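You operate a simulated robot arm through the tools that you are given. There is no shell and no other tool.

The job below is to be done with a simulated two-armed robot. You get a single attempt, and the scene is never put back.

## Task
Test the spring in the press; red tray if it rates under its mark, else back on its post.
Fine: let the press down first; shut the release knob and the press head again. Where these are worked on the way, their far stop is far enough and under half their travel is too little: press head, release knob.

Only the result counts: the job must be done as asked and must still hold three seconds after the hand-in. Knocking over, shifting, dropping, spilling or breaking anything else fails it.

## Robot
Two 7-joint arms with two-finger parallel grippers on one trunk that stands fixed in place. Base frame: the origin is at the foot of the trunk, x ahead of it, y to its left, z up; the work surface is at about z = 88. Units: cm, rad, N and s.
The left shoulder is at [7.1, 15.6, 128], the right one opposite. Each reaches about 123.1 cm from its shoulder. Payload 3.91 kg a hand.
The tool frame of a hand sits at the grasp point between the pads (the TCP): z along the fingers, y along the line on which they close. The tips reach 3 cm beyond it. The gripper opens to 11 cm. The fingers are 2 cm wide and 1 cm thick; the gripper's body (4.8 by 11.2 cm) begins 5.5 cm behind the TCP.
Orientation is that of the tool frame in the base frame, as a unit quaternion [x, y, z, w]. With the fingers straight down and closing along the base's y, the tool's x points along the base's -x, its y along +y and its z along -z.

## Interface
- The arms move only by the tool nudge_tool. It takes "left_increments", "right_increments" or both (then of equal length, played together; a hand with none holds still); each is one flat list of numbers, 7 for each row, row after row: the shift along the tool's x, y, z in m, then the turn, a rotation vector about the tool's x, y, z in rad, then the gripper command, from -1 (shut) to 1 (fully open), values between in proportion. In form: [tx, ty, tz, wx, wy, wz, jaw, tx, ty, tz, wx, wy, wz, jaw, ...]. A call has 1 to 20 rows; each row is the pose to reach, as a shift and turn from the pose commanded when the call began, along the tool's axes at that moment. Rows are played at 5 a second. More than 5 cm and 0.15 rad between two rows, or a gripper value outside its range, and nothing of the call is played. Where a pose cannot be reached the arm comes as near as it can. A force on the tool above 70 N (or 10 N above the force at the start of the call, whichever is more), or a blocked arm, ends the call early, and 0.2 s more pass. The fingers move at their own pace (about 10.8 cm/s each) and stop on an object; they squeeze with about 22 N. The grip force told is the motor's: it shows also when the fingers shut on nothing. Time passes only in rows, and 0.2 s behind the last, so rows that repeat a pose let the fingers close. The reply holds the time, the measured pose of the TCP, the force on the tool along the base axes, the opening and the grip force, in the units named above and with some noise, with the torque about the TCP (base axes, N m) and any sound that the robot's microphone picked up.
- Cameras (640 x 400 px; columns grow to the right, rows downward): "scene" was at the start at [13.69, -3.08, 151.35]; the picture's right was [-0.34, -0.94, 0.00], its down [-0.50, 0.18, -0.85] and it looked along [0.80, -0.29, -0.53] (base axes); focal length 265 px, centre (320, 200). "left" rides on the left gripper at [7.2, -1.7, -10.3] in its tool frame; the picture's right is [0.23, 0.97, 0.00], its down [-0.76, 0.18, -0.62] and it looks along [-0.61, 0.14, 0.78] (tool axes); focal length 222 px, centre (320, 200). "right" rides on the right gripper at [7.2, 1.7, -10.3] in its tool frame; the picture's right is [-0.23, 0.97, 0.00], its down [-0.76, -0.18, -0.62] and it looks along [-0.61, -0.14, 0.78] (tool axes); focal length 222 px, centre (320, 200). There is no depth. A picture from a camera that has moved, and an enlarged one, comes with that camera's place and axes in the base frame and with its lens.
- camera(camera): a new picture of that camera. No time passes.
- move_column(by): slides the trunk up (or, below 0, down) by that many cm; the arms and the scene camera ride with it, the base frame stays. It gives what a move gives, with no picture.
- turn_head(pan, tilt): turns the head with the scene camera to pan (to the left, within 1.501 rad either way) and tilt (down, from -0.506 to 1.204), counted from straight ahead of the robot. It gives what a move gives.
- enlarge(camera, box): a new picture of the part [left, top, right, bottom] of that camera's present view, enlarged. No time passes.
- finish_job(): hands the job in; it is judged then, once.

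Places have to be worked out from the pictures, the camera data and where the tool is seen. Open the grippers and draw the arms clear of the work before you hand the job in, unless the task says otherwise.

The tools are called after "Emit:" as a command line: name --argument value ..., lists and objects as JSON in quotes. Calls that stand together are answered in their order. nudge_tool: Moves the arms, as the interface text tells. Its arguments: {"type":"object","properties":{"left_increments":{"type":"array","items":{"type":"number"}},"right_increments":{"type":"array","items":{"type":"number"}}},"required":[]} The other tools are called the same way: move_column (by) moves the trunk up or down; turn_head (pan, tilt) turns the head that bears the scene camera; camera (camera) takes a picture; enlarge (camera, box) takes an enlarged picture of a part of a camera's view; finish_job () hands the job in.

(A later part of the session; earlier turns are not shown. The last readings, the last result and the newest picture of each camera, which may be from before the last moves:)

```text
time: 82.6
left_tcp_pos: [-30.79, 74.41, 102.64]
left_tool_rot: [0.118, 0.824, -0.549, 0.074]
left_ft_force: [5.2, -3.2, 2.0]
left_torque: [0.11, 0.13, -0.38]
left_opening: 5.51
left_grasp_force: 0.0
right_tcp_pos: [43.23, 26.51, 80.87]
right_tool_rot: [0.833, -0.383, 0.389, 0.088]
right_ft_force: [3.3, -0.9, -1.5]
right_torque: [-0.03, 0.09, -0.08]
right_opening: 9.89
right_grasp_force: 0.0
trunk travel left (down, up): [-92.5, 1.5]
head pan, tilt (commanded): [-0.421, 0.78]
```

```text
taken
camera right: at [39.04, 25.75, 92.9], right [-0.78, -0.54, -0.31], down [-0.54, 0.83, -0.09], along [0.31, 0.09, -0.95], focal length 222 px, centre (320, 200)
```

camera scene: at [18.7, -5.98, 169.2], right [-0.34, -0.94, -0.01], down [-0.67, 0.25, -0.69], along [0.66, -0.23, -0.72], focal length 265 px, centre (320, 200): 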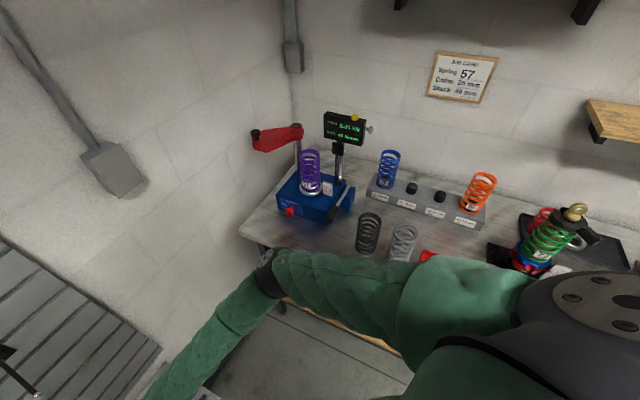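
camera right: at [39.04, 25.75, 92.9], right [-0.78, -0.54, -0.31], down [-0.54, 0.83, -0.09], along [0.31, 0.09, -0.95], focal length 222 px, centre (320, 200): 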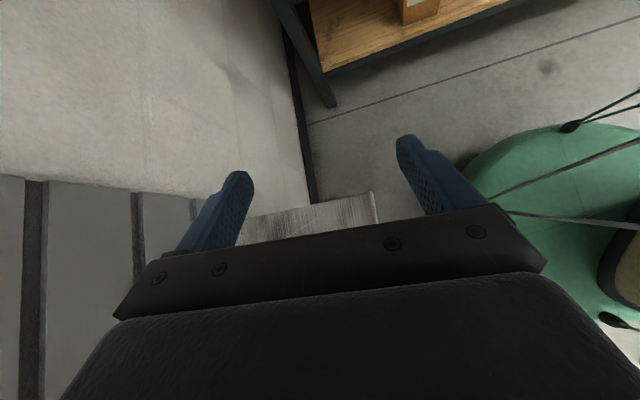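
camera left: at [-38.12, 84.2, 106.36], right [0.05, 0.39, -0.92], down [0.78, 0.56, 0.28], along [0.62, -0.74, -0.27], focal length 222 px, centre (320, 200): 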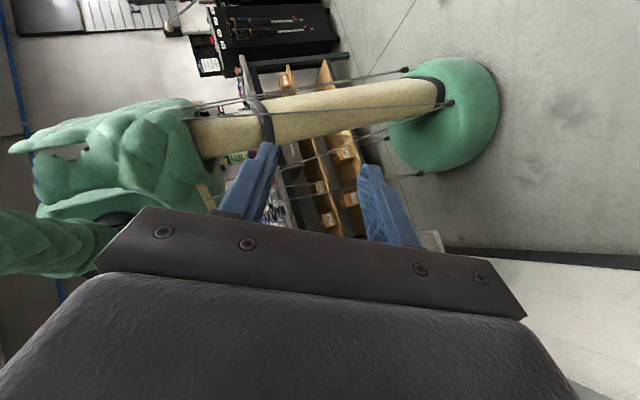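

It is settling, with the amplitude down to a few centimetres. I'll wait some more with small head turns.

Emit:
turn_head --pan -0.4 --tilt 0.78

Emit:
turn_head --pan -0.42 --tilt 0.78

Emit:
turn_head --pan -0.4 --tilt 0.78

Emit:
turn_head --pan -0.42 --tilt 0.78

Emit:
turn_head --pan -0.4 --tilt 0.78

Emit:
turn_head --pan -0.42 --tilt 0.78

Emit:
camera --camera "scene"

```text
time: 83.2
left_tcp_pos: [-37.41, 77.95, 98.01]
left_tool_rot: [0.099, 0.815, -0.561, 0.107]
left_ft_force: [-2.8, -2.0, 1.3]
left_torque: [0.14, -0.07, 0.24]
left_opening: 5.51
left_grasp_force: 0.0
right_tcp_pos: [38.6, 34.31, 81.27]
right_tool_rot: [0.839, -0.35, 0.409, 0.084]
right_ft_force: [-3.8, 3.6, 4.3]
right_torque: [-0.04, -0.04, -0.06]
right_opening: 9.89
right_grasp_force: 0.0
trunk travel left (down, up): [-92.5, 1.5]
head pan, tilt (commanded): [-0.4, 0.78]
```

```text
time: 83.8
left_tcp_pos: [-33.89, 78.54, 97.91]
left_tool_rot: [0.11, 0.813, -0.564, 0.098]
left_ft_force: [0.8, 0.5, -0.4]
left_torque: [0.01, 0.02, 0.04]
left_opening: 5.49
left_grasp_force: 0.0
right_tcp_pos: [41.82, 31.74, 80.39]
right_tool_rot: [0.832, -0.361, 0.41, 0.098]
right_ft_force: [0.1, -1.2, -0.1]
right_torque: [0.01, 0.01, -0.03]
right_opening: 9.91
right_grasp_force: 0.0
trunk travel left (down, up): [-92.5, 1.5]
head pan, tilt (commanded): [-0.421, 0.78]
```

```text
time: 84.5
left_tcp_pos: [-33.3, 79.1, 98.22]
left_tool_rot: [0.113, 0.815, -0.56, 0.099]
left_ft_force: [1.2, -0.6, -0.4]
left_torque: [0.03, 0.01, -0.05]
left_opening: 5.51
left_grasp_force: 0.1
right_tcp_pos: [41.84, 31.99, 80.42]
right_tool_rot: [0.833, -0.361, 0.409, 0.097]
right_ft_force: [-0.1, -0.7, -0.3]
right_torque: [0.02, 0.01, 0.04]
right_opening: 9.86
right_grasp_force: 0.0
trunk travel left (down, up): [-92.5, 1.5]
head pan, tilt (commanded): [-0.4, 0.78]
```

```text
time: 85.1
left_tcp_pos: [-33.44, 78.89, 97.98]
left_tool_rot: [0.111, 0.814, -0.562, 0.098]
left_ft_force: [-0.3, -0.1, -1.4]
left_torque: [0.0, 0.01, 0.01]
left_opening: 5.49
left_grasp_force: 0.1
right_tcp_pos: [41.9, 32.06, 80.32]
right_tool_rot: [0.833, -0.361, 0.408, 0.098]
right_ft_force: [0.6, 0.3, 0.1]
right_torque: [0.01, 0.02, -0.01]
right_opening: 9.9
right_grasp_force: 0.1
trunk travel left (down, up): [-92.5, 1.5]
head pan, tilt (commanded): [-0.421, 0.78]
```

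```text
time: 85.7
left_tcp_pos: [-33.43, 78.95, 98.07]
left_tool_rot: [0.111, 0.814, -0.561, 0.098]
left_ft_force: [-0.4, 0.2, 0.1]
left_torque: [-0.03, -0.02, -0.01]
left_opening: 5.5
left_grasp_force: 0.0
right_tcp_pos: [41.77, 31.89, 80.36]
right_tool_rot: [0.833, -0.361, 0.408, 0.097]
right_ft_force: [-0.5, -0.5, -0.2]
right_torque: [-0.03, 0.01, 0.01]
right_opening: 9.9
right_grasp_force: 0.1
trunk travel left (down, up): [-92.5, 1.5]
head pan, tilt (commanded): [-0.4, 0.78]
```

```text
time: 86.3
left_tcp_pos: [-33.47, 78.8, 98.17]
left_tool_rot: [0.11, 0.814, -0.562, 0.099]
left_ft_force: [0.5, -0.8, -0.1]
left_torque: [-0.01, -0.01, -0.01]
left_opening: 5.47
left_grasp_force: 0.1
right_tcp_pos: [41.85, 32.06, 80.17]
right_tool_rot: [0.833, -0.361, 0.407, 0.098]
right_ft_force: [0.2, -0.2, -0.2]
right_torque: [-0.02, 0.01, 0.01]
right_opening: 9.9
right_grasp_force: 0.0
trunk travel left (down, up): [-92.5, 1.5]
head pan, tilt (commanded): [-0.421, 0.78]
```

```text
taken
camera scene: at [12.68, -3.21, 169.42], right [-0.41, -0.91, 0.0], down [-0.64, 0.29, -0.71], along [0.65, -0.29, -0.7], focal length 265 px, centre (320, 200)
```

scene: 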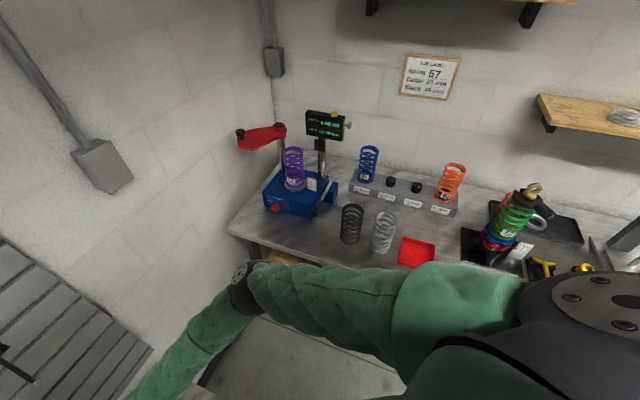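

The robot has come to rest exactly upright again. I'll check closely that nothing on the table was disturbed.

Emit:
enlarge --camera "scene" --box '[320, 190, 450, 280]'

Emit:
enlarge --camera "scene" --box '[220, 60, 370, 210]'

Emit:
enlarge --camera "scene" --box '[420, 150, 640, 290]'

```text
4.44 times, centred on (385, 235) of scene
camera zoom: at [12.68, -3.21, 169.42], right [-0.41, -0.91, 0.0], down [-0.64, 0.29, -0.71], along [0.65, -0.29, -0.7], focal length 1177 px, centre (31, 44)
```

zoom: 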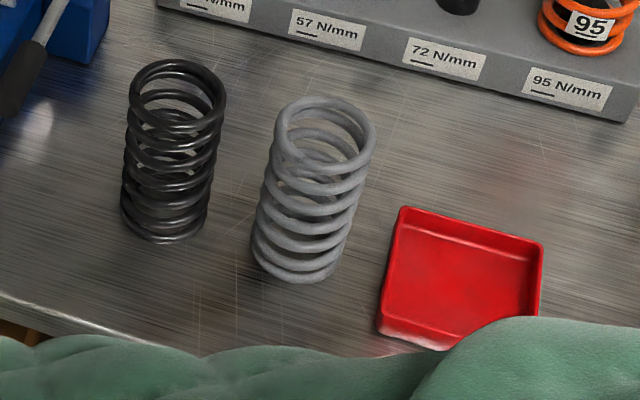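

```text
2.67 times, centred on (295, 135) of scene
camera zoom: at [12.68, -3.21, 169.42], right [-0.41, -0.91, 0.0], down [-0.64, 0.29, -0.71], along [0.65, -0.29, -0.7], focal length 706 px, centre (387, 373)
```

zoom: 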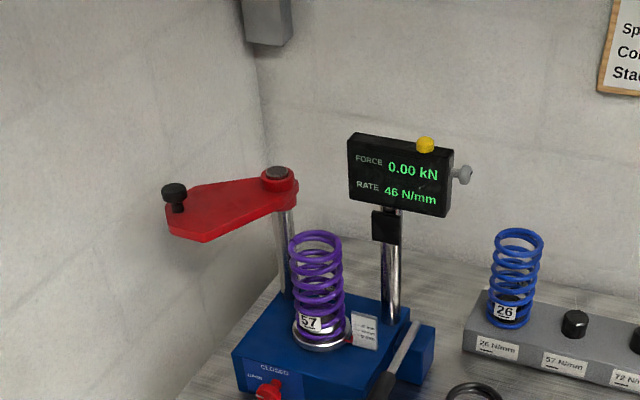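

```text
2.86 times, centred on (530, 220) of scene
camera zoom: at [12.68, -3.21, 169.42], right [-0.41, -0.91, 0.0], down [-0.64, 0.29, -0.71], along [0.65, -0.29, -0.7], focal length 756 px, centre (-280, 143)
```

zoom: 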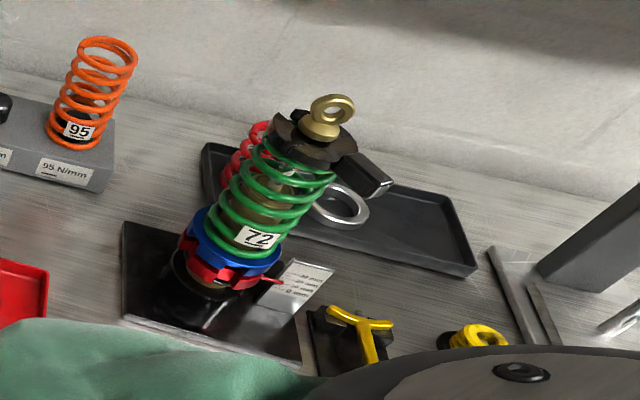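

All objects stand exactly as before: grey and dark springs, tray, rack, purple spring and open head. Now I'll bring the right hand back slowly, first straightening it to point down while raising it clear of the table front.

Emit:
nudge_tool --right_increments '[0.0135, -0.0039, -0.0093, -0.0124, -0.071, 0, 0.5, 0.027, -0.0078, -0.0186, -0.0248, -0.142, 0, 0.5, 0.0405, -0.0116, -0.0278, -0.0371, -0.213, 0, 0.5, 0.054, -0.0155, -0.0371, -0.0495, -0.284, 0, 0.5, 0.0675, -0.0194, -0.0464, -0.0619, -0.355, 0, 0.5, 0.081, -0.0233, -0.0557, -0.0743, -0.426, 0, 0.5]'

Emit:
camera --camera "scene"

```text
time: 87.7
left_tcp_pos: [-33.51, 78.81, 98.09]
left_tool_rot: [0.11, 0.814, -0.562, 0.099]
left_ft_force: [0.0, 0.0, 0.0]
left_torque: [0.01, -0.02, -0.02]
left_opening: 5.54
left_grasp_force: 0.0
right_tcp_pos: [43.08, 32.06, 90.43]
right_tool_rot: [0.896, -0.389, 0.208, 0.049]
right_ft_force: [0.6, -0.1, 0.5]
right_torque: [0.0, 0.01, 0.0]
right_opening: 8.25
right_grasp_force: 0.0
trunk travel left (down, up): [-92.5, 1.5]
head pan, tilt (commanded): [-0.421, 0.78]
```

```text
taken
camera scene: at [12.64, -3.27, 169.43], right [-0.41, -0.91, 0.0], down [-0.64, 0.29, -0.71], along [0.65, -0.29, -0.7], focal length 265 px, centre (320, 200)
```

scene: 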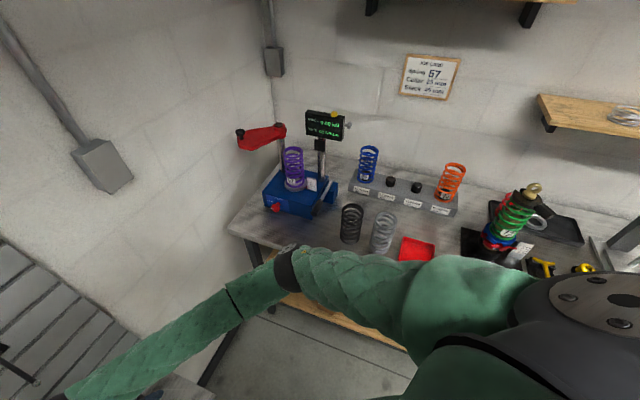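

The right arm follows smoothly. I'll continue in gentle steps: up, forward to the right, and turning the hand back.

Emit:
nudge_tool --right_increments '[0.0246, -0.0005, -0.0086, -0.0163, -0.0327, 0.0473, 0.5, 0.0493, -0.001, -0.0172, -0.0325, -0.0654, 0.0945, 0.5, 0.0739, -0.0015, -0.0257, -0.0488, -0.0981, 0.1418, 0.5, 0.0985, -0.002, -0.0343, -0.065, -0.1309, 0.189, 0.5, 0.1232, -0.0025, -0.0429, -0.0813, -0.1636, 0.2363, 0.5, 0.1478, -0.003, -0.0515, -0.0975, -0.1963, 0.2835, 0.5, 0.1724, -0.0035, -0.0601, -0.1138, -0.229, 0.3308, 0.5, 0.197, -0.004, -0.0687, -0.13, -0.2617, 0.378, 0.5, 0.2217, -0.0045, -0.0772, -0.1463, -0.2945, 0.4253, 0.5, 0.2463, -0.005, -0.0858, -0.1625, -0.3272, 0.4725, 0.5, 0.2709, -0.0055, -0.0944, -0.1788, -0.3599, 0.5198, 0.5, 0.2955, -0.006, -0.103, -0.195, -0.3926, 0.567, 0.5]'

Emit:
camera --camera "scene"

Emit:
camera --camera "right"

```text
time: 90.3
left_tcp_pos: [-33.59, 78.72, 98.14]
left_tool_rot: [0.111, 0.814, -0.561, 0.1]
left_ft_force: [-0.1, 0.6, 0.3]
left_torque: [-0.05, -0.01, -0.04]
left_opening: 5.48
left_grasp_force: 0.0
right_tcp_pos: [58.2, 14.88, 112.08]
right_tool_rot: [0.766, -0.642, 0.001, -0.001]
right_ft_force: [-0.3, -0.7, 0.2]
right_torque: [0.05, -0.02, 0.01]
right_opening: 8.26
right_grasp_force: 0.0
trunk travel left (down, up): [-92.5, 1.5]
head pan, tilt (commanded): [-0.421, 0.78]
```

```text
taken
camera scene: at [12.68, -3.32, 169.42], right [-0.41, -0.91, 0.0], down [-0.64, 0.29, -0.71], along [0.65, -0.29, -0.7], focal length 265 px, centre (320, 200)
```

scene: 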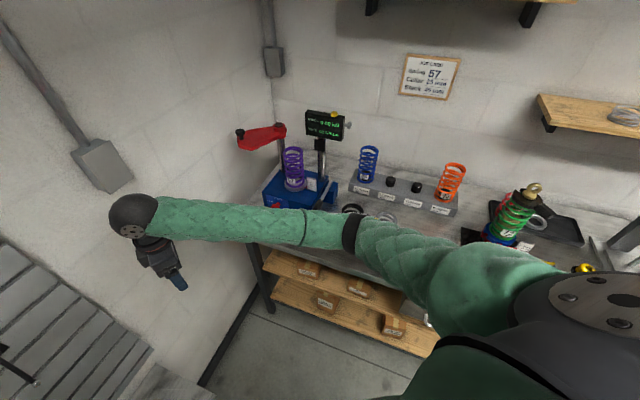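

```text
taken
camera right: at [57.97, 7.54, 122.43], right [-1.0, 0.05, 0.0], down [0.04, 0.78, 0.62], along [0.03, 0.62, -0.78], focal length 222 px, centre (320, 200)
```

right: 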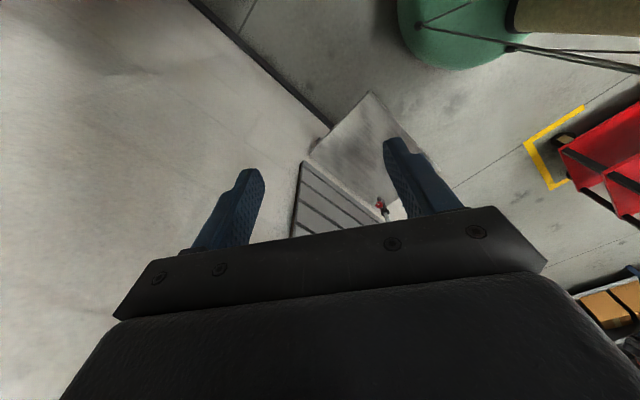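

The right hand is vertical and out front now. I'll keep moving right and up, turning gradually.

Emit:
nudge_tool --right_increments '[0.0169, -0.0012, -0.0129, 0, 0, 0.0561, 0.5, 0.0337, -0.0024, -0.0257, 0, 0, 0.1121, 0.5, 0.0506, -0.0036, -0.0386, 0, 0, 0.1682, 0.5, 0.0674, -0.0049, -0.0514, 0, 0, 0.2243, 0.5, 0.0843, -0.0061, -0.0643, 0, 0, 0.2804, 0.5, 0.1011, -0.0073, -0.0771, 0, 0, 0.3364, 0.5, 0.118, -0.0085, -0.09, 0, 0, 0.3925, 0.5, 0.1349, -0.0097, -0.1029, 0, 0, 0.4486, 0.5, 0.1517, -0.0109, -0.1157, 0, 0, 0.5046, 0.5, 0.1686, -0.0121, -0.1286, 0, 0, 0.5607, 0.5, 0.1854, -0.0134, -0.1414, 0, 0, 0.6168, 0.5, 0.2023, -0.0146, -0.1543, 0, 0, 0.6729, 0.5, 0.2191, -0.0158, -0.1671, 0, 0, 0.7289, 0.5, 0.236, -0.017, -0.18, 0, 0, 0.785, 0.5]'

Emit:
camera --camera "scene"

```text
time: 93.3
left_tcp_pos: [-33.62, 78.89, 98.03]
left_tool_rot: [0.111, 0.814, -0.561, 0.1]
left_ft_force: [0.3, 0.0, 0.0]
left_torque: [-0.02, -0.01, 0.01]
left_opening: 5.49
left_grasp_force: 0.0
right_tcp_pos: [64.11, -7.96, 129.93]
right_tool_rot: [-0.464, 0.886, 0.001, 0.0]
right_ft_force: [0.5, 0.2, -0.7]
right_torque: [-0.02, -0.01, 0.0]
right_opening: 8.25
right_grasp_force: 0.0
trunk travel left (down, up): [-92.5, 1.5]
head pan, tilt (commanded): [-0.421, 0.78]
```

```text
taken
camera scene: at [12.63, -3.33, 169.42], right [-0.41, -0.91, 0.0], down [-0.64, 0.29, -0.71], along [0.65, -0.29, -0.7], focal length 265 px, centre (320, 200)
```

scene: 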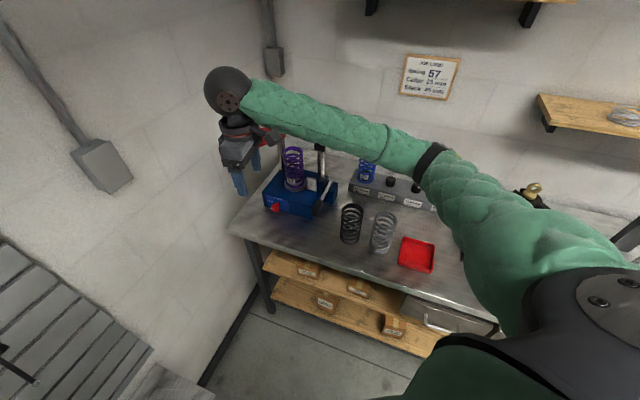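

Good so far. Next stretch: further right and higher, turning the hand to nearly straight.

Emit:
nudge_tool --right_increments '[0.011, -0.0093, -0.0071, 0, 0, 0.0624, 0.5, 0.0219, -0.0185, -0.0143, 0, 0, 0.1247, 0.5, 0.0329, -0.0278, -0.0214, 0, 0, 0.1871, 0.5, 0.0439, -0.037, -0.0286, 0, 0, 0.2494, 0.5, 0.0549, -0.0463, -0.0357, 0, 0, 0.3118, 0.5, 0.0658, -0.0555, -0.0429, 0, 0, 0.3741, 0.5, 0.0768, -0.0648, -0.05, 0, 0, 0.4365, 0.5, 0.0878, -0.0741, -0.0571, 0, 0, 0.4989, 0.5, 0.0987, -0.0833, -0.0643, 0, 0, 0.5612, 0.5, 0.1097, -0.0926, -0.0714, 0, 0, 0.6236, 0.5, 0.1207, -0.1018, -0.0786, 0, 0, 0.6859, 0.5, 0.1317, -0.1111, -0.0857, 0, 0, 0.7483, 0.5, 0.1426, -0.1203, -0.0929, 0, 0, 0.8106, 0.5, 0.1536, -0.1296, -0.1, 0, 0, 0.873, 0.5]'

Emit:
camera --camera "scene"

Emit:
camera --camera "right"

```text
time: 96.3
left_tcp_pos: [-33.69, 78.67, 98.0]
left_tool_rot: [0.11, 0.815, -0.56, 0.099]
left_ft_force: [-0.1, -0.4, -0.1]
left_torque: [0.02, 0.0, -0.01]
left_opening: 5.49
left_grasp_force: 0.2
right_tcp_pos: [65.85, -27.91, 139.82]
right_tool_rot: [-0.045, 0.999, 0.001, 0.001]
right_ft_force: [0.1, 0.2, -0.4]
right_torque: [0.0, 0.01, 0.01]
right_opening: 8.24
right_grasp_force: 0.0
trunk travel left (down, up): [-92.5, 1.5]
head pan, tilt (commanded): [-0.421, 0.78]
```

```text
taken
camera scene: at [12.61, -3.33, 169.43], right [-0.41, -0.91, 0.0], down [-0.64, 0.29, -0.71], along [0.65, -0.29, -0.7], focal length 265 px, centre (320, 200)
```

scene: 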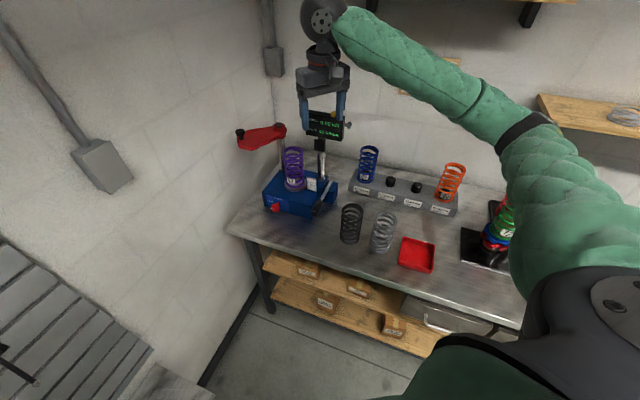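

```text
taken
camera right: at [58.6, -26.94, 150.31], right [0.14, 0.99, 0.0], down [0.77, -0.11, 0.62], along [0.62, -0.09, -0.78], focal length 222 px, centre (320, 200)
```

right: 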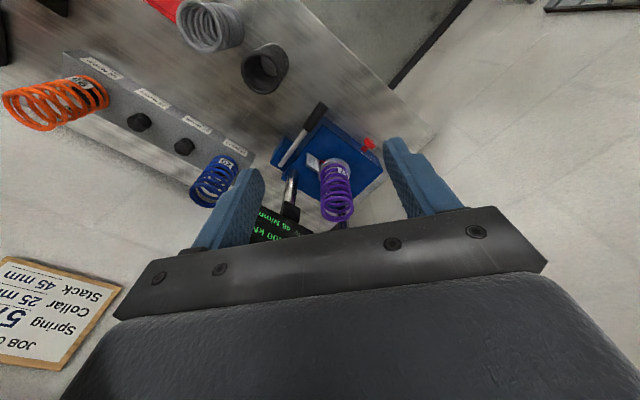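

The right hand is back in a normal posture with the purple spring in view; its top computes to about (89.8, -27.5, 114.3). I'll move above it slowly, turning to the press heading and staying above the display's height.

Emit:
nudge_tool --right_increments '[-0.017, -0.0013, 0.0036, 0, 0, 0.0624, 0.6, -0.0341, -0.0025, 0.0071, 0, 0, 0.1247, 0.7, -0.0511, -0.0038, 0.0107, 0, 0, 0.1871, 0.8, -0.0681, -0.005, 0.0143, 0, 0, 0.2494, 0.8, -0.0851, -0.0063, 0.0179, 0, 0, 0.3118, 0.8, -0.1022, -0.0075, 0.0214, 0, 0, 0.3741, 0.8, -0.1192, -0.0088, 0.025, 0, 0, 0.4365, 0.8, -0.1362, -0.01, 0.0286, 0, 0, 0.4989, 0.8, -0.1533, -0.0113, 0.0321, 0, 0, 0.5612, 0.8, -0.1703, -0.0125, 0.0357, 0, 0, 0.6236, 0.8, -0.1873, -0.0138, 0.0393, 0, 0, 0.6859, 0.8, -0.2043, -0.015, 0.0429, 0, 0, 0.7483, 0.8, -0.2214, -0.0163, 0.0464, 0, 0, 0.8106, 0.8, -0.2384, -0.0175, 0.05, 0, 0, 0.873, 0.8]'

Emit:
camera --camera "right"

Emit:
camera --camera "scene"

```text
time: 99.3
left_tcp_pos: [-33.32, 78.79, 97.94]
left_tool_rot: [0.112, 0.814, -0.562, 0.098]
left_ft_force: [0.7, -0.1, 0.3]
left_torque: [0.01, 0.0, -0.02]
left_opening: 5.51
left_grasp_force: 0.1
right_tcp_pos: [89.93, -27.46, 134.96]
right_tool_rot: [0.382, 0.924, 0.002, 0.001]
right_ft_force: [0.9, 0.4, 0.2]
right_torque: [0.0, 0.0, -0.03]
right_opening: 9.87
right_grasp_force: 0.1
trunk travel left (down, up): [-92.5, 1.5]
head pan, tilt (commanded): [-0.421, 0.78]
```

```text
taken
camera right: at [86.13, -21.2, 145.39], right [0.85, 0.53, 0.0], down [0.41, -0.66, 0.62], along [0.33, -0.53, -0.78], focal length 222 px, centre (320, 200)
```

right: 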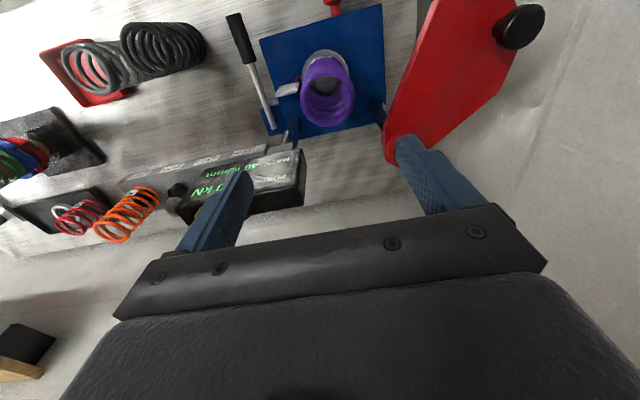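

```text
taken
camera scene: at [12.74, -3.22, 169.42], right [-0.41, -0.91, 0.0], down [-0.64, 0.29, -0.71], along [0.65, -0.29, -0.7], focal length 265 px, centre (320, 200)
```

scene: 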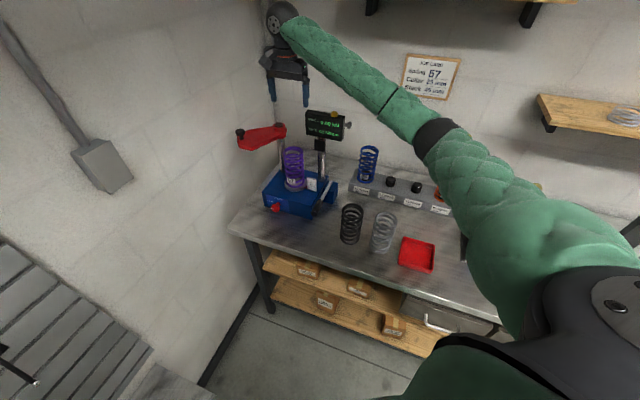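

I'll enlarge the view of the spring to fix its centre relative to the hand.

Emit:
enlarge --camera "right" --box '[240, 0, 420, 170]'

Emit:
enlarge --camera "scene" --box '[250, 110, 360, 220]'

```text
2.35 times, centred on (330, 85) of right
camera zoom: at [86.13, -21.2, 145.39], right [0.85, 0.53, 0.0], down [0.41, -0.66, 0.62], along [0.33, -0.53, -0.78], focal length 523 px, centre (296, 471)
```

zoom: 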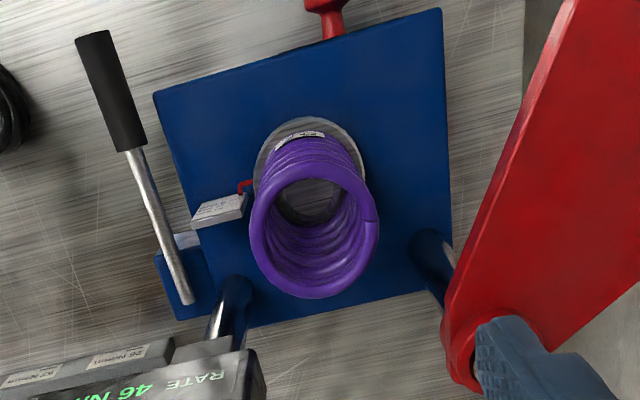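

```text
3.64 times, centred on (305, 165) of scene
camera zoom: at [12.74, -3.22, 169.42], right [-0.41, -0.91, 0.0], down [-0.64, 0.29, -0.71], along [0.65, -0.29, -0.7], focal length 963 px, centre (374, 327)
```

zoom: 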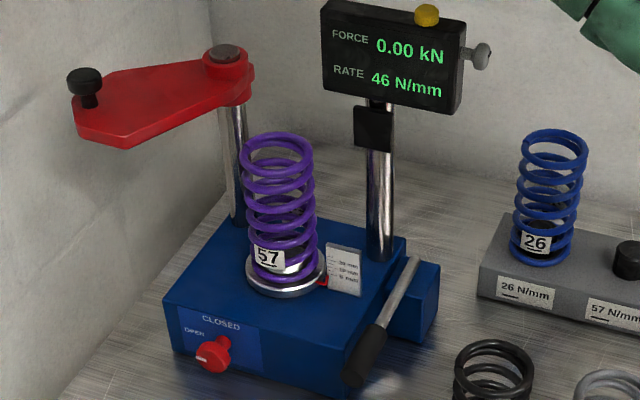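

The spring's axis is at about (91.1, -27.6) with its top at z = 113.9. I'll shift onto it and come down halfway first, checking clearance to the open head and the display.

Emit:
nudge_tool --right_increments '[-0.002, 0.0035, 0.02, 0, 0, 0, 0.9, -0.0045, 0.0071, 0.04, 0, 0, 0, 0.9, -0.0045, 0.0071, 0.065, 0, 0, 0, 0.9, -0.0045, 0.0071, 0.09, 0, 0, 0, 0.9, -0.0045, 0.0071, 0.115, 0, 0, 0, 0.9]'

Emit:
camera --camera "right"

Emit:
enlarge --camera "scene" --box '[240, 60, 370, 200]'

```text
time: 100.5
left_tcp_pos: [-33.57, 78.82, 98.11]
left_tool_rot: [0.112, 0.814, -0.561, 0.098]
left_ft_force: [0.7, 0.5, -1.3]
left_torque: [0.03, 0.03, 0.0]
left_opening: 5.5
left_grasp_force: 0.1
right_tcp_pos: [90.79, -27.31, 123.46]
right_tool_rot: [0.382, 0.924, 0.001, 0.001]
right_ft_force: [-0.2, 0.3, -0.2]
right_torque: [-0.01, -0.01, -0.01]
right_opening: 10.45
right_grasp_force: 0.0
trunk travel left (down, up): [-92.5, 1.5]
head pan, tilt (commanded): [-0.421, 0.78]
```

```text
taken
camera right: at [86.9, -21.09, 133.84], right [0.85, 0.53, 0.0], down [0.41, -0.66, 0.62], along [0.33, -0.53, -0.78], focal length 222 px, centre (320, 200)
```

right: 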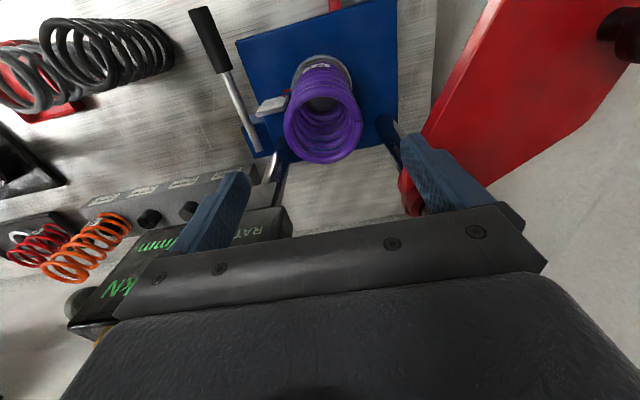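

```text
2.86 times, centred on (305, 130) of scene
camera zoom: at [12.73, -3.28, 169.43], right [-0.41, -0.91, 0.0], down [-0.64, 0.29, -0.71], along [0.65, -0.29, -0.7], focal length 756 px, centre (363, 400)
```

zoom: 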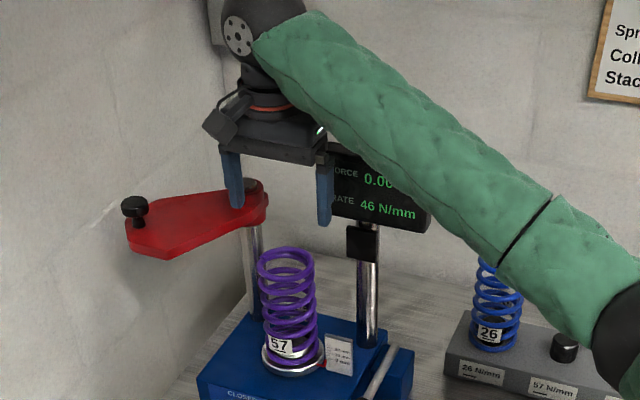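

Clearance looks fine: about 2 cm to the open head plate, and the spring is centred within 3 mm. I'll go down to z = 109.8.

Emit:
nudge_tool --right_increments '[0, 0.001, 0.025, 0, 0, 0, 0.9, 0, 0.002, 0.05, 0, 0, 0, 0.9, 0, 0.002, 0.075, 0, 0, 0, 0.9, 0, 0.002, 0.1, 0, 0, 0, 0.9, 0, 0.002, 0.12, 0, 0, 0, 0.9, 0, 0.002, 0.136, 0, 0, 0, 0.9]'

Emit:
camera --camera "right"

Emit:
enlarge --camera "scene" --box '[240, 60, 370, 200]'

```text
time: 101.9
left_tcp_pos: [-33.49, 78.84, 98.1]
left_tool_rot: [0.112, 0.814, -0.562, 0.098]
left_ft_force: [0.7, -0.5, -1.2]
left_torque: [0.01, 0.0, -0.02]
left_opening: 5.49
left_grasp_force: 0.0
right_tcp_pos: [90.72, -27.16, 109.98]
right_tool_rot: [0.382, 0.924, 0.002, 0.0]
right_ft_force: [0.3, -0.4, 0.1]
right_torque: [0.02, -0.02, -0.01]
right_opening: 10.45
right_grasp_force: 0.1
trunk travel left (down, up): [-92.5, 1.5]
head pan, tilt (commanded): [-0.421, 0.78]
```

```text
taken
camera right: at [86.88, -20.86, 120.26], right [0.85, 0.53, 0.0], down [0.41, -0.66, 0.62], along [0.33, -0.53, -0.78], focal length 222 px, centre (320, 200)
```

right: 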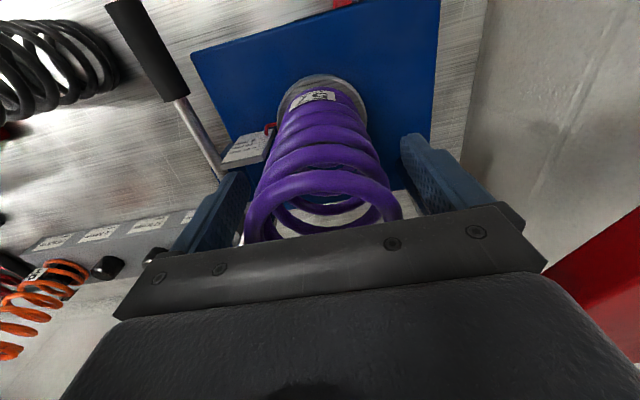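

```text
2.86 times, centred on (305, 130) of scene
camera zoom: at [12.67, -3.26, 169.43], right [-0.41, -0.91, 0.0], down [-0.64, 0.29, -0.71], along [0.65, -0.29, -0.7], focal length 756 px, centre (363, 400)
```

zoom: 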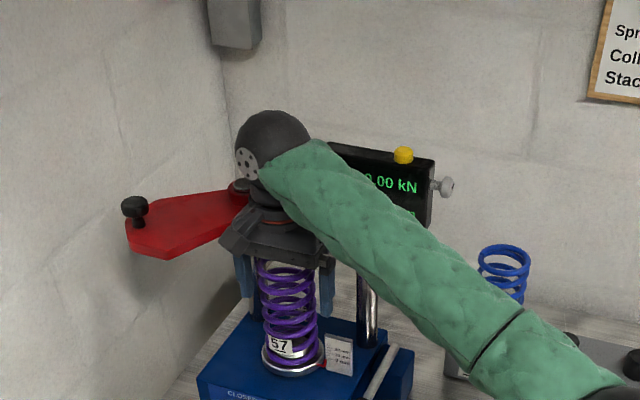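

The fingers are around the upper coils with no contact. I'll close on the spring.

Emit:
nudge_tool --right_increments '[0, 0, 0, 0, 0, 0, 0.6, 0, 0, 0, 0, 0, 0, 0.4, 0, 0, 0, 0, 0, 0, 0.25, 0, 0, 0, 0, 0, 0, 0.15, 0, 0, 0, 0, 0, 0, 0.15, 0, 0, 0, 0, 0, 0, 0.15]'

Emit:
camera --camera "right"

```text
time: 103.3
left_tcp_pos: [-33.6, 78.97, 98.02]
left_tool_rot: [0.111, 0.814, -0.562, 0.099]
left_ft_force: [-1.0, -0.8, -0.4]
left_torque: [0.0, -0.02, -0.03]
left_opening: 5.5
left_grasp_force: 0.1
right_tcp_pos: [90.67, -27.12, 109.9]
right_tool_rot: [0.382, 0.924, 0.002, 0.0]
right_ft_force: [1.4, 0.8, 1.4]
right_torque: [-0.03, 0.01, 0.0]
right_opening: 7.79
right_grasp_force: 21.7
trunk travel left (down, up): [-92.5, 1.5]
head pan, tilt (commanded): [-0.421, 0.78]
```

```text
taken
camera right: at [86.88, -20.85, 120.26], right [0.85, 0.53, 0.0], down [0.41, -0.66, 0.62], along [0.33, -0.53, -0.78], focal length 222 px, centre (320, 200)
```

right: 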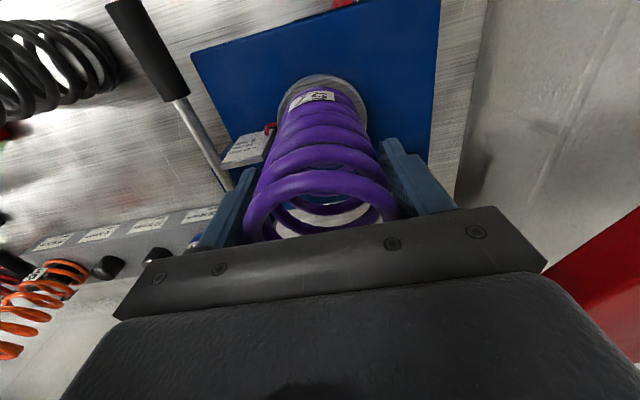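

The spring is held firmly at 7.8 cm. I'll lift it straight up slowly off the seat.

Emit:
nudge_tool --right_increments '[0, 0, -0.01, 0, 0, 0, 0.1, 0, 0, -0.02, 0, 0, 0, 0.1, 0, 0, -0.035, 0, 0, 0, 0.1, 0, 0, -0.05, 0, 0, 0, 0.1, 0, 0, -0.07, 0, 0, 0, 0.1, 0, 0, -0.09, 0, 0, 0, 0.1]'

Emit:
camera --camera "right"

Emit:
enlarge --camera "scene" --box '[240, 60, 370, 200]'

```text
time: 104.7
left_tcp_pos: [-33.57, 78.77, 98.14]
left_tool_rot: [0.111, 0.814, -0.561, 0.099]
left_ft_force: [0.2, -0.6, 0.3]
left_torque: [-0.01, -0.01, -0.02]
left_opening: 5.51
left_grasp_force: 0.1
right_tcp_pos: [90.84, -27.29, 118.8]
right_tool_rot: [0.381, 0.924, 0.0, 0.001]
right_ft_force: [0.0, 0.2, -8.3]
right_torque: [0.05, 0.04, 0.01]
right_opening: 7.79
right_grasp_force: 22.1
trunk travel left (down, up): [-92.5, 1.5]
head pan, tilt (commanded): [-0.421, 0.78]
```

```text
taken
camera right: at [86.96, -21.04, 129.25], right [0.85, 0.53, 0.0], down [0.41, -0.66, 0.62], along [0.33, -0.53, -0.78], focal length 222 px, centre (320, 200)
```

right: 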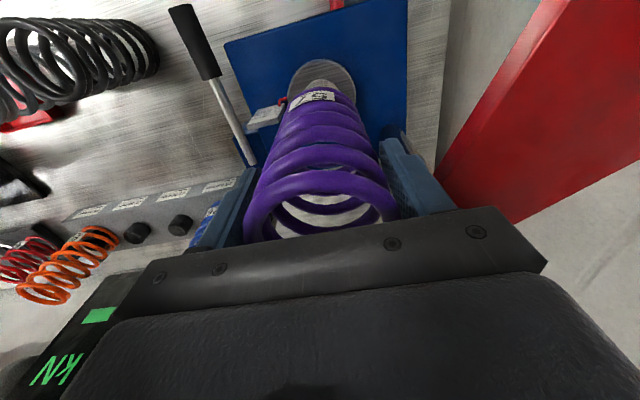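

```text
2.86 times, centred on (305, 130) of scene
camera zoom: at [12.71, -3.35, 169.41], right [-0.41, -0.91, 0.0], down [-0.64, 0.29, -0.71], along [0.65, -0.29, -0.7], focal length 756 px, centre (363, 400)
```

zoom: 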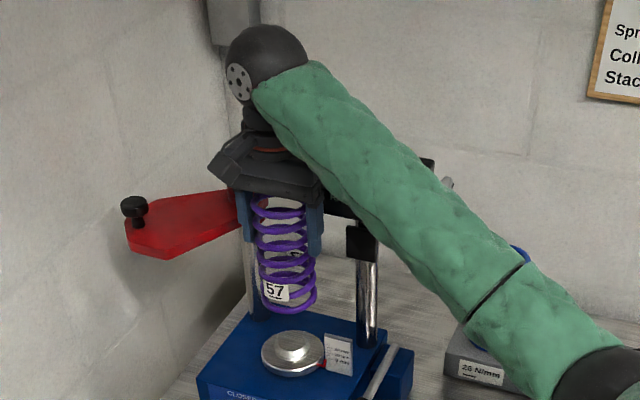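

The spring is up, weighing about 8 N, and the seat is empty. I'll raise it further and draw it to the front, away from the display.

Emit:
nudge_tool --right_increments '[0, 0, -0.02, 0, 0, 0, 0.1, 0, 0, -0.045, 0, 0, 0, 0.1, 0, 0, -0.07, 0, 0, 0, 0.1, 0.01, 0, -0.095, 0, 0, 0, 0.1, 0.03, 0, -0.115, 0, 0, 0, 0.1, 0.055, 0, -0.135, 0, 0, 0, 0.1, 0.08, 0, -0.15, 0, 0, 0, 0.1, 0.095, 0, -0.16, 0, 0, 0, 0.1]'

Emit:
camera --camera "scene"

```text
time: 106.5
left_tcp_pos: [-33.46, 78.85, 98.1]
left_tool_rot: [0.111, 0.813, -0.562, 0.099]
left_ft_force: [0.5, -0.1, 0.1]
left_torque: [-0.02, -0.03, -0.04]
left_opening: 5.5
left_grasp_force: 0.0
right_tcp_pos: [84.09, -20.39, 134.65]
right_tool_rot: [0.382, 0.924, 0.001, 0.0]
right_ft_force: [-0.6, 0.1, -7.4]
right_torque: [0.06, 0.04, 0.01]
right_opening: 7.78
right_grasp_force: 22.5
trunk travel left (down, up): [-92.5, 1.5]
head pan, tilt (commanded): [-0.421, 0.78]
```

```text
taken
camera scene: at [12.71, -3.27, 169.42], right [-0.41, -0.91, 0.0], down [-0.64, 0.29, -0.71], along [0.65, -0.29, -0.7], focal length 265 px, centre (320, 200)
```

scene: 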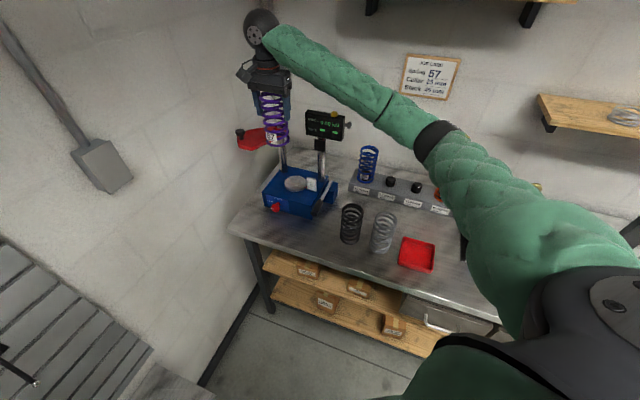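

Clear. I'll carry the spring across at height to above the red tray in even steps.

Emit:
nudge_tool --right_increments '[0, -0.01, 0, 0, 0, 0, 0.1, 0.001, -0.03, 0, 0, 0, 0, 0.1, 0.002, -0.06, 0.002, 0, 0, 0, 0.1, 0.003, -0.092, 0.005, 0, 0, 0, 0.1, 0.004, -0.124, 0.01, 0, 0, 0, 0.1, 0.005, -0.156, 0.015, 0, 0, 0, 0.1, 0.006, -0.188, 0.02, 0, 0, 0, 0.1, 0.007, -0.22, 0.025, 0, 0, 0, 0.1, 0.008, -0.252, 0.03, 0, 0, 0, 0.1, 0.009, -0.284, 0.035, 0, 0, 0, 0.1, 0.01, -0.316, 0.04, 0, 0, 0, 0.1, 0.011, -0.348, 0.045, 0, 0, 0, 0.1, 0.012, -0.38, 0.05, 0, 0, 0, 0.1, 0.013, -0.412, 0.055, 0, 0, 0, 0.1, 0.013, -0.444, 0.06, 0, 0, 0, 0.1, 0.013, -0.472, 0.063, 0, 0, 0, 0.1, 0.013, -0.495, 0.065, 0, 0, 0, 0.1, 0.013, -0.508, 0.065, 0, 0, 0, 0.1, 0.013, -0.514, 0.065, 0, 0, 0, 0.1]'

Emit:
camera --camera "scene"

Emit:
camera --camera "right"

```text
time: 110.5
left_tcp_pos: [-33.59, 78.83, 98.07]
left_tool_rot: [0.111, 0.815, -0.561, 0.098]
left_ft_force: [-0.2, 0.5, 0.9]
left_torque: [-0.04, -0.04, -0.02]
left_opening: 5.5
left_grasp_force: 0.1
right_tcp_pos: [46.86, -56.02, 128.2]
right_tool_rot: [0.382, 0.924, 0.001, 0.001]
right_ft_force: [-0.6, 0.2, -6.8]
right_torque: [0.01, 0.03, -0.01]
right_opening: 7.8
right_grasp_force: 21.9
trunk travel left (down, up): [-92.5, 1.5]
head pan, tilt (commanded): [-0.421, 0.78]
```

```text
taken
camera scene: at [12.66, -3.33, 169.42], right [-0.41, -0.91, 0.0], down [-0.64, 0.29, -0.71], along [0.65, -0.29, -0.7], focal length 265 px, centre (320, 200)
```

scene: 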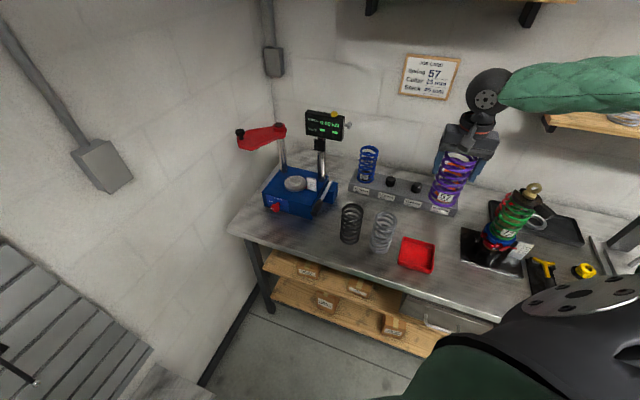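

```text
taken
camera right: at [43.02, -49.86, 138.66], right [0.85, 0.53, 0.0], down [0.41, -0.66, 0.62], along [0.33, -0.53, -0.78], focal length 222 px, centre (320, 200)
```

right: 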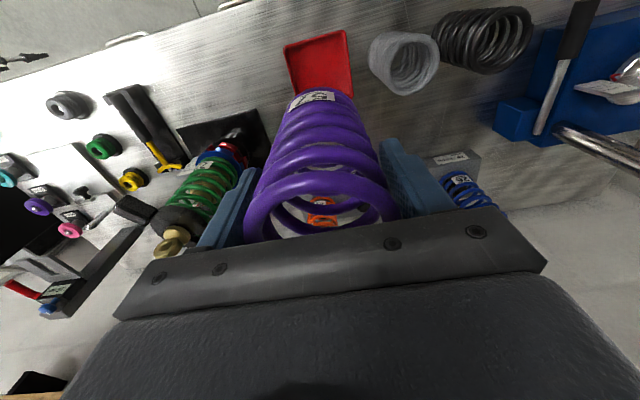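

The spring hangs right over the tray. I'll lower it in easy steps to just above the tray floor.

Emit:
nudge_tool --right_increments '[0, 0, 0.02, 0, 0, 0, 0.1, 0, 0, 0.05, 0, 0, 0, 0.1, 0, 0, 0.08, 0, 0, 0, 0.1, 0, 0, 0.11, 0, 0, 0, 0.1, 0, 0, 0.14, 0, 0, 0, 0.1, 0, 0, 0.17, 0, 0, 0, 0.1, 0, 0, 0.2, 0, 0, 0, 0.1, 0, 0, 0.225, 0, 0, 0, 0.1, 0, 0, 0.24, 0, 0, 0, 0.1, 0, 0, 0.25, 0, 0, 0, 0.1]'

Emit:
enlarge --camera "scene" --box '[330, 150, 490, 290]'

Emit:
camera --camera "right"

```text
time: 112.7
left_tcp_pos: [-33.58, 78.72, 98.09]
left_tool_rot: [0.111, 0.814, -0.561, 0.099]
left_ft_force: [0.8, 0.1, 0.3]
left_torque: [-0.02, 0.0, -0.02]
left_opening: 5.5
left_grasp_force: 0.1
right_tcp_pos: [46.93, -55.96, 103.43]
right_tool_rot: [0.382, 0.924, 0.001, 0.0]
right_ft_force: [0.9, -0.2, -7.0]
right_torque: [0.04, 0.06, 0.02]
right_opening: 7.79
right_grasp_force: 21.4
trunk travel left (down, up): [-92.5, 1.5]
head pan, tilt (commanded): [-0.421, 0.78]
```

```text
2.86 times, centred on (410, 220) of scene
camera zoom: at [12.69, -3.37, 169.42], right [-0.41, -0.91, 0.0], down [-0.64, 0.29, -0.71], along [0.65, -0.29, -0.7], focal length 756 px, centre (63, 143)
```

zoom: 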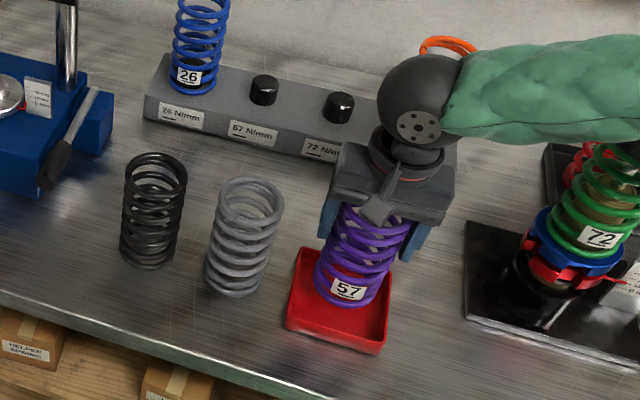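

```text
taken
camera right: at [43.06, -49.76, 113.75], right [0.85, 0.53, 0.0], down [0.41, -0.66, 0.62], along [0.33, -0.53, -0.78], focal length 222 px, centre (320, 200)
```

right: 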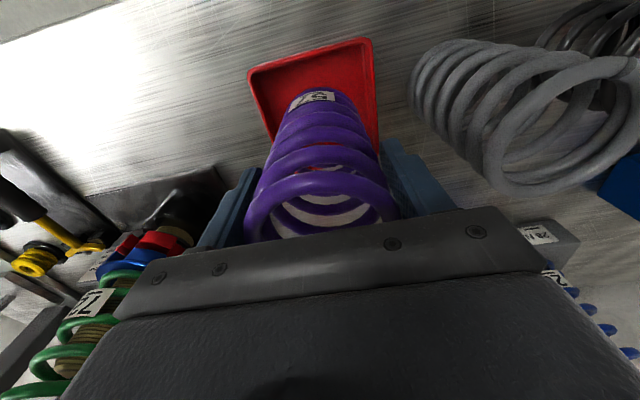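

The spring is inside the tray's outline with about 3 cm to go. I'll lower 2 cm, then feel for the floor.

Emit:
nudge_tool --right_increments '[0, 0, 0.008, 0, 0, 0, 0.1, 0, 0, 0.015, 0, 0, 0, 0.1, 0, 0, 0.02, 0, 0, 0, 0.1]'

Emit:
enlarge --camera "scene" --box '[330, 150, 490, 290]'

```text
time: 113.5
left_tcp_pos: [-33.57, 78.73, 98.1]
left_tool_rot: [0.111, 0.814, -0.561, 0.099]
left_ft_force: [0.4, 0.2, 0.4]
left_torque: [0.01, 0.01, 0.03]
left_opening: 5.52
left_grasp_force: 0.0
right_tcp_pos: [46.83, -55.96, 101.34]
right_tool_rot: [0.382, 0.924, 0.0, 0.0]
right_ft_force: [0.2, -0.6, -8.0]
right_torque: [0.05, 0.01, 0.01]
right_opening: 7.78
right_grasp_force: 21.4
trunk travel left (down, up): [-92.5, 1.5]
head pan, tilt (commanded): [-0.421, 0.78]
```

```text
2.86 times, centred on (410, 220) of scene
camera zoom: at [12.67, -3.34, 169.42], right [-0.41, -0.91, 0.0], down [-0.64, 0.29, -0.71], along [0.65, -0.29, -0.7], focal length 756 px, centre (63, 143)
```

zoom: 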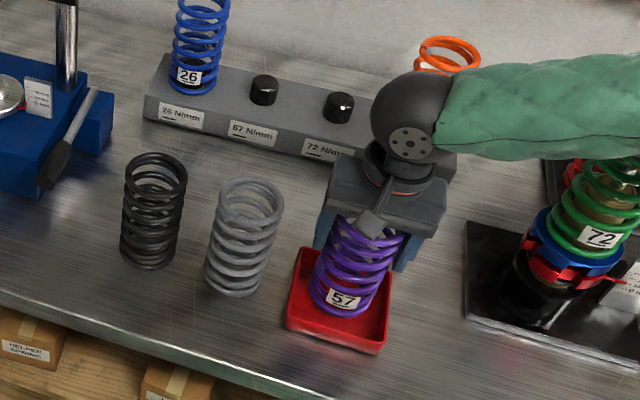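

Still hanging freely. I'll lower in small millimetre steps and watch for the weight coming off.

Emit:
nudge_tool --right_increments '[0, 0, 0.003, 0, 0, 0, 0.1, 0, 0, 0.005, 0, 0, 0, 0.1]'

Emit:
nudge_tool --right_increments '[0, 0, 0.003, 0, 0, 0, 0.1]'

```text
time: 114.1
left_tcp_pos: [-33.59, 78.84, 98.06]
left_tool_rot: [0.111, 0.814, -0.561, 0.098]
left_ft_force: [-0.9, -0.1, 0.2]
left_torque: [-0.01, 0.01, 0.0]
left_opening: 5.51
left_grasp_force: 0.2
right_tcp_pos: [46.86, -55.94, 100.83]
right_tool_rot: [0.382, 0.924, 0.001, 0.0]
right_ft_force: [-0.1, 0.2, -7.5]
right_torque: [0.0, 0.03, 0.0]
right_opening: 7.78
right_grasp_force: 22.4
trunk travel left (down, up): [-92.5, 1.5]
head pan, tilt (commanded): [-0.421, 0.78]
```

```text
time: 114.5
left_tcp_pos: [-33.56, 78.85, 98.17]
left_tool_rot: [0.11, 0.814, -0.561, 0.099]
left_ft_force: [-0.9, 0.9, 0.0]
left_torque: [-0.02, 0.02, 0.01]
left_opening: 5.5
left_grasp_force: 0.2
right_tcp_pos: [46.98, -55.97, 100.39]
right_tool_rot: [0.383, 0.924, 0.001, 0.001]
right_ft_force: [-0.7, -0.6, -7.0]
right_torque: [0.03, 0.01, 0.0]
right_opening: 7.78
right_grasp_force: 22.0
trunk travel left (down, up): [-92.5, 1.5]
head pan, tilt (commanded): [-0.421, 0.78]
```

No contact yet at TCP z = 100.4, so I'll keep easing down a few millimetres at a time.

Emit:
nudge_tool --right_increments '[0, 0, 0.003, 0, 0, 0, 0.1]'

Emit:
nudge_tool --right_increments '[0, 0, 0.003, 0, 0, 0, 0.1]'

Emit:
nudge_tool --right_increments '[0, 0, 0.002, 0, 0, 0, 0.1]'

```text
time: 114.9
left_tcp_pos: [-33.56, 78.85, 98.05]
left_tool_rot: [0.112, 0.814, -0.561, 0.099]
left_ft_force: [0.0, -0.9, -0.3]
left_torque: [0.01, 0.02, -0.02]
left_opening: 5.51
left_grasp_force: 0.1
right_tcp_pos: [46.86, -55.93, 100.24]
right_tool_rot: [0.382, 0.924, 0.0, 0.001]
right_ft_force: [0.2, 0.0, -6.6]
right_torque: [0.0, 0.04, 0.02]
right_opening: 7.82
right_grasp_force: 22.0
trunk travel left (down, up): [-92.5, 1.5]
head pan, tilt (commanded): [-0.421, 0.78]
```

```text
time: 115.3
left_tcp_pos: [-33.61, 78.98, 98.08]
left_tool_rot: [0.111, 0.814, -0.562, 0.098]
left_ft_force: [0.5, -0.3, 0.2]
left_torque: [0.04, -0.03, 0.01]
left_opening: 5.47
left_grasp_force: 0.2
right_tcp_pos: [46.93, -56.07, 100.05]
right_tool_rot: [0.382, 0.924, 0.0, 0.001]
right_ft_force: [-1.7, -1.9, 8.2]
right_torque: [-0.18, 0.66, 0.05]
right_opening: 7.77
right_grasp_force: 21.9
trunk travel left (down, up): [-92.5, 1.5]
head pan, tilt (commanded): [-0.421, 0.78]
```

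```text
time: 115.7
left_tcp_pos: [-33.66, 78.93, 98.02]
left_tool_rot: [0.111, 0.814, -0.562, 0.099]
left_ft_force: [-0.8, 0.2, 0.6]
left_torque: [0.0, 0.0, 0.02]
left_opening: 5.53
left_grasp_force: 0.1
right_tcp_pos: [46.95, -55.97, 99.73]
right_tool_rot: [0.382, 0.924, 0.001, 0.002]
right_ft_force: [1.4, -2.1, 15.1]
right_torque: [-0.35, 0.12, 0.02]
right_opening: 7.79
right_grasp_force: 17.1
trunk travel left (down, up): [-92.5, 1.5]
head pan, tilt (commanded): [-0.421, 0.78]
```

The spring now rests on the tray floor (the force turned to +15 N). I'll open the fingers gradually.

Emit:
nudge_tool --right_increments '[0, 0, -0.002, 0, 0, 0, 0.3, 0, 0, -0.002, 0, 0, 0, 0.5, 0, 0, -0.002, 0, 0, 0, 0.7, 0, 0, -0.002, 0, 0, 0, 0.85, 0, 0, -0.002, 0, 0, 0, 0.85]'

Emit:
camera --camera "right"

Emit:
enlarge --camera "scene" --box '[330, 150, 490, 290]'

```text
time: 116.9
left_tcp_pos: [-33.52, 78.79, 98.02]
left_tool_rot: [0.111, 0.814, -0.562, 0.099]
left_ft_force: [-0.2, 0.5, -0.4]
left_torque: [0.04, 0.01, -0.02]
left_opening: 5.49
left_grasp_force: 0.2
right_tcp_pos: [46.86, -55.8, 99.94]
right_tool_rot: [0.382, 0.924, 0.0, 0.0]
right_ft_force: [0.0, -0.4, -0.6]
right_torque: [-0.03, 0.02, 0.02]
right_opening: 10.16
right_grasp_force: 0.1
trunk travel left (down, up): [-92.5, 1.5]
head pan, tilt (commanded): [-0.421, 0.78]
```

```text
taken
camera right: at [43.02, -49.65, 110.24], right [0.85, 0.53, 0.0], down [0.41, -0.66, 0.62], along [0.33, -0.53, -0.78], focal length 222 px, centre (320, 200)
```

right: 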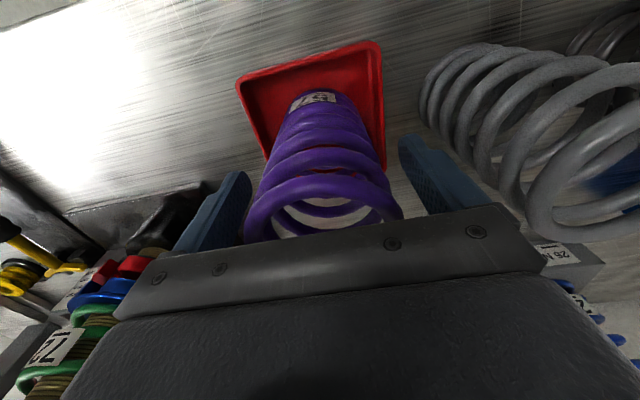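

```text
2.86 times, centred on (410, 220) of scene
camera zoom: at [12.63, -3.28, 169.43], right [-0.41, -0.91, 0.0], down [-0.64, 0.29, -0.71], along [0.65, -0.29, -0.7], focal length 756 px, centre (63, 143)
```

zoom: 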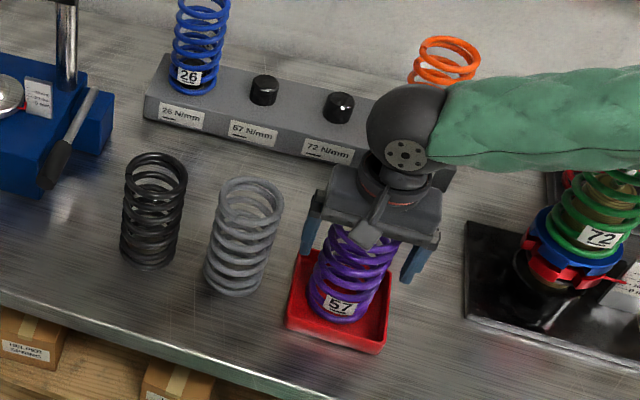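

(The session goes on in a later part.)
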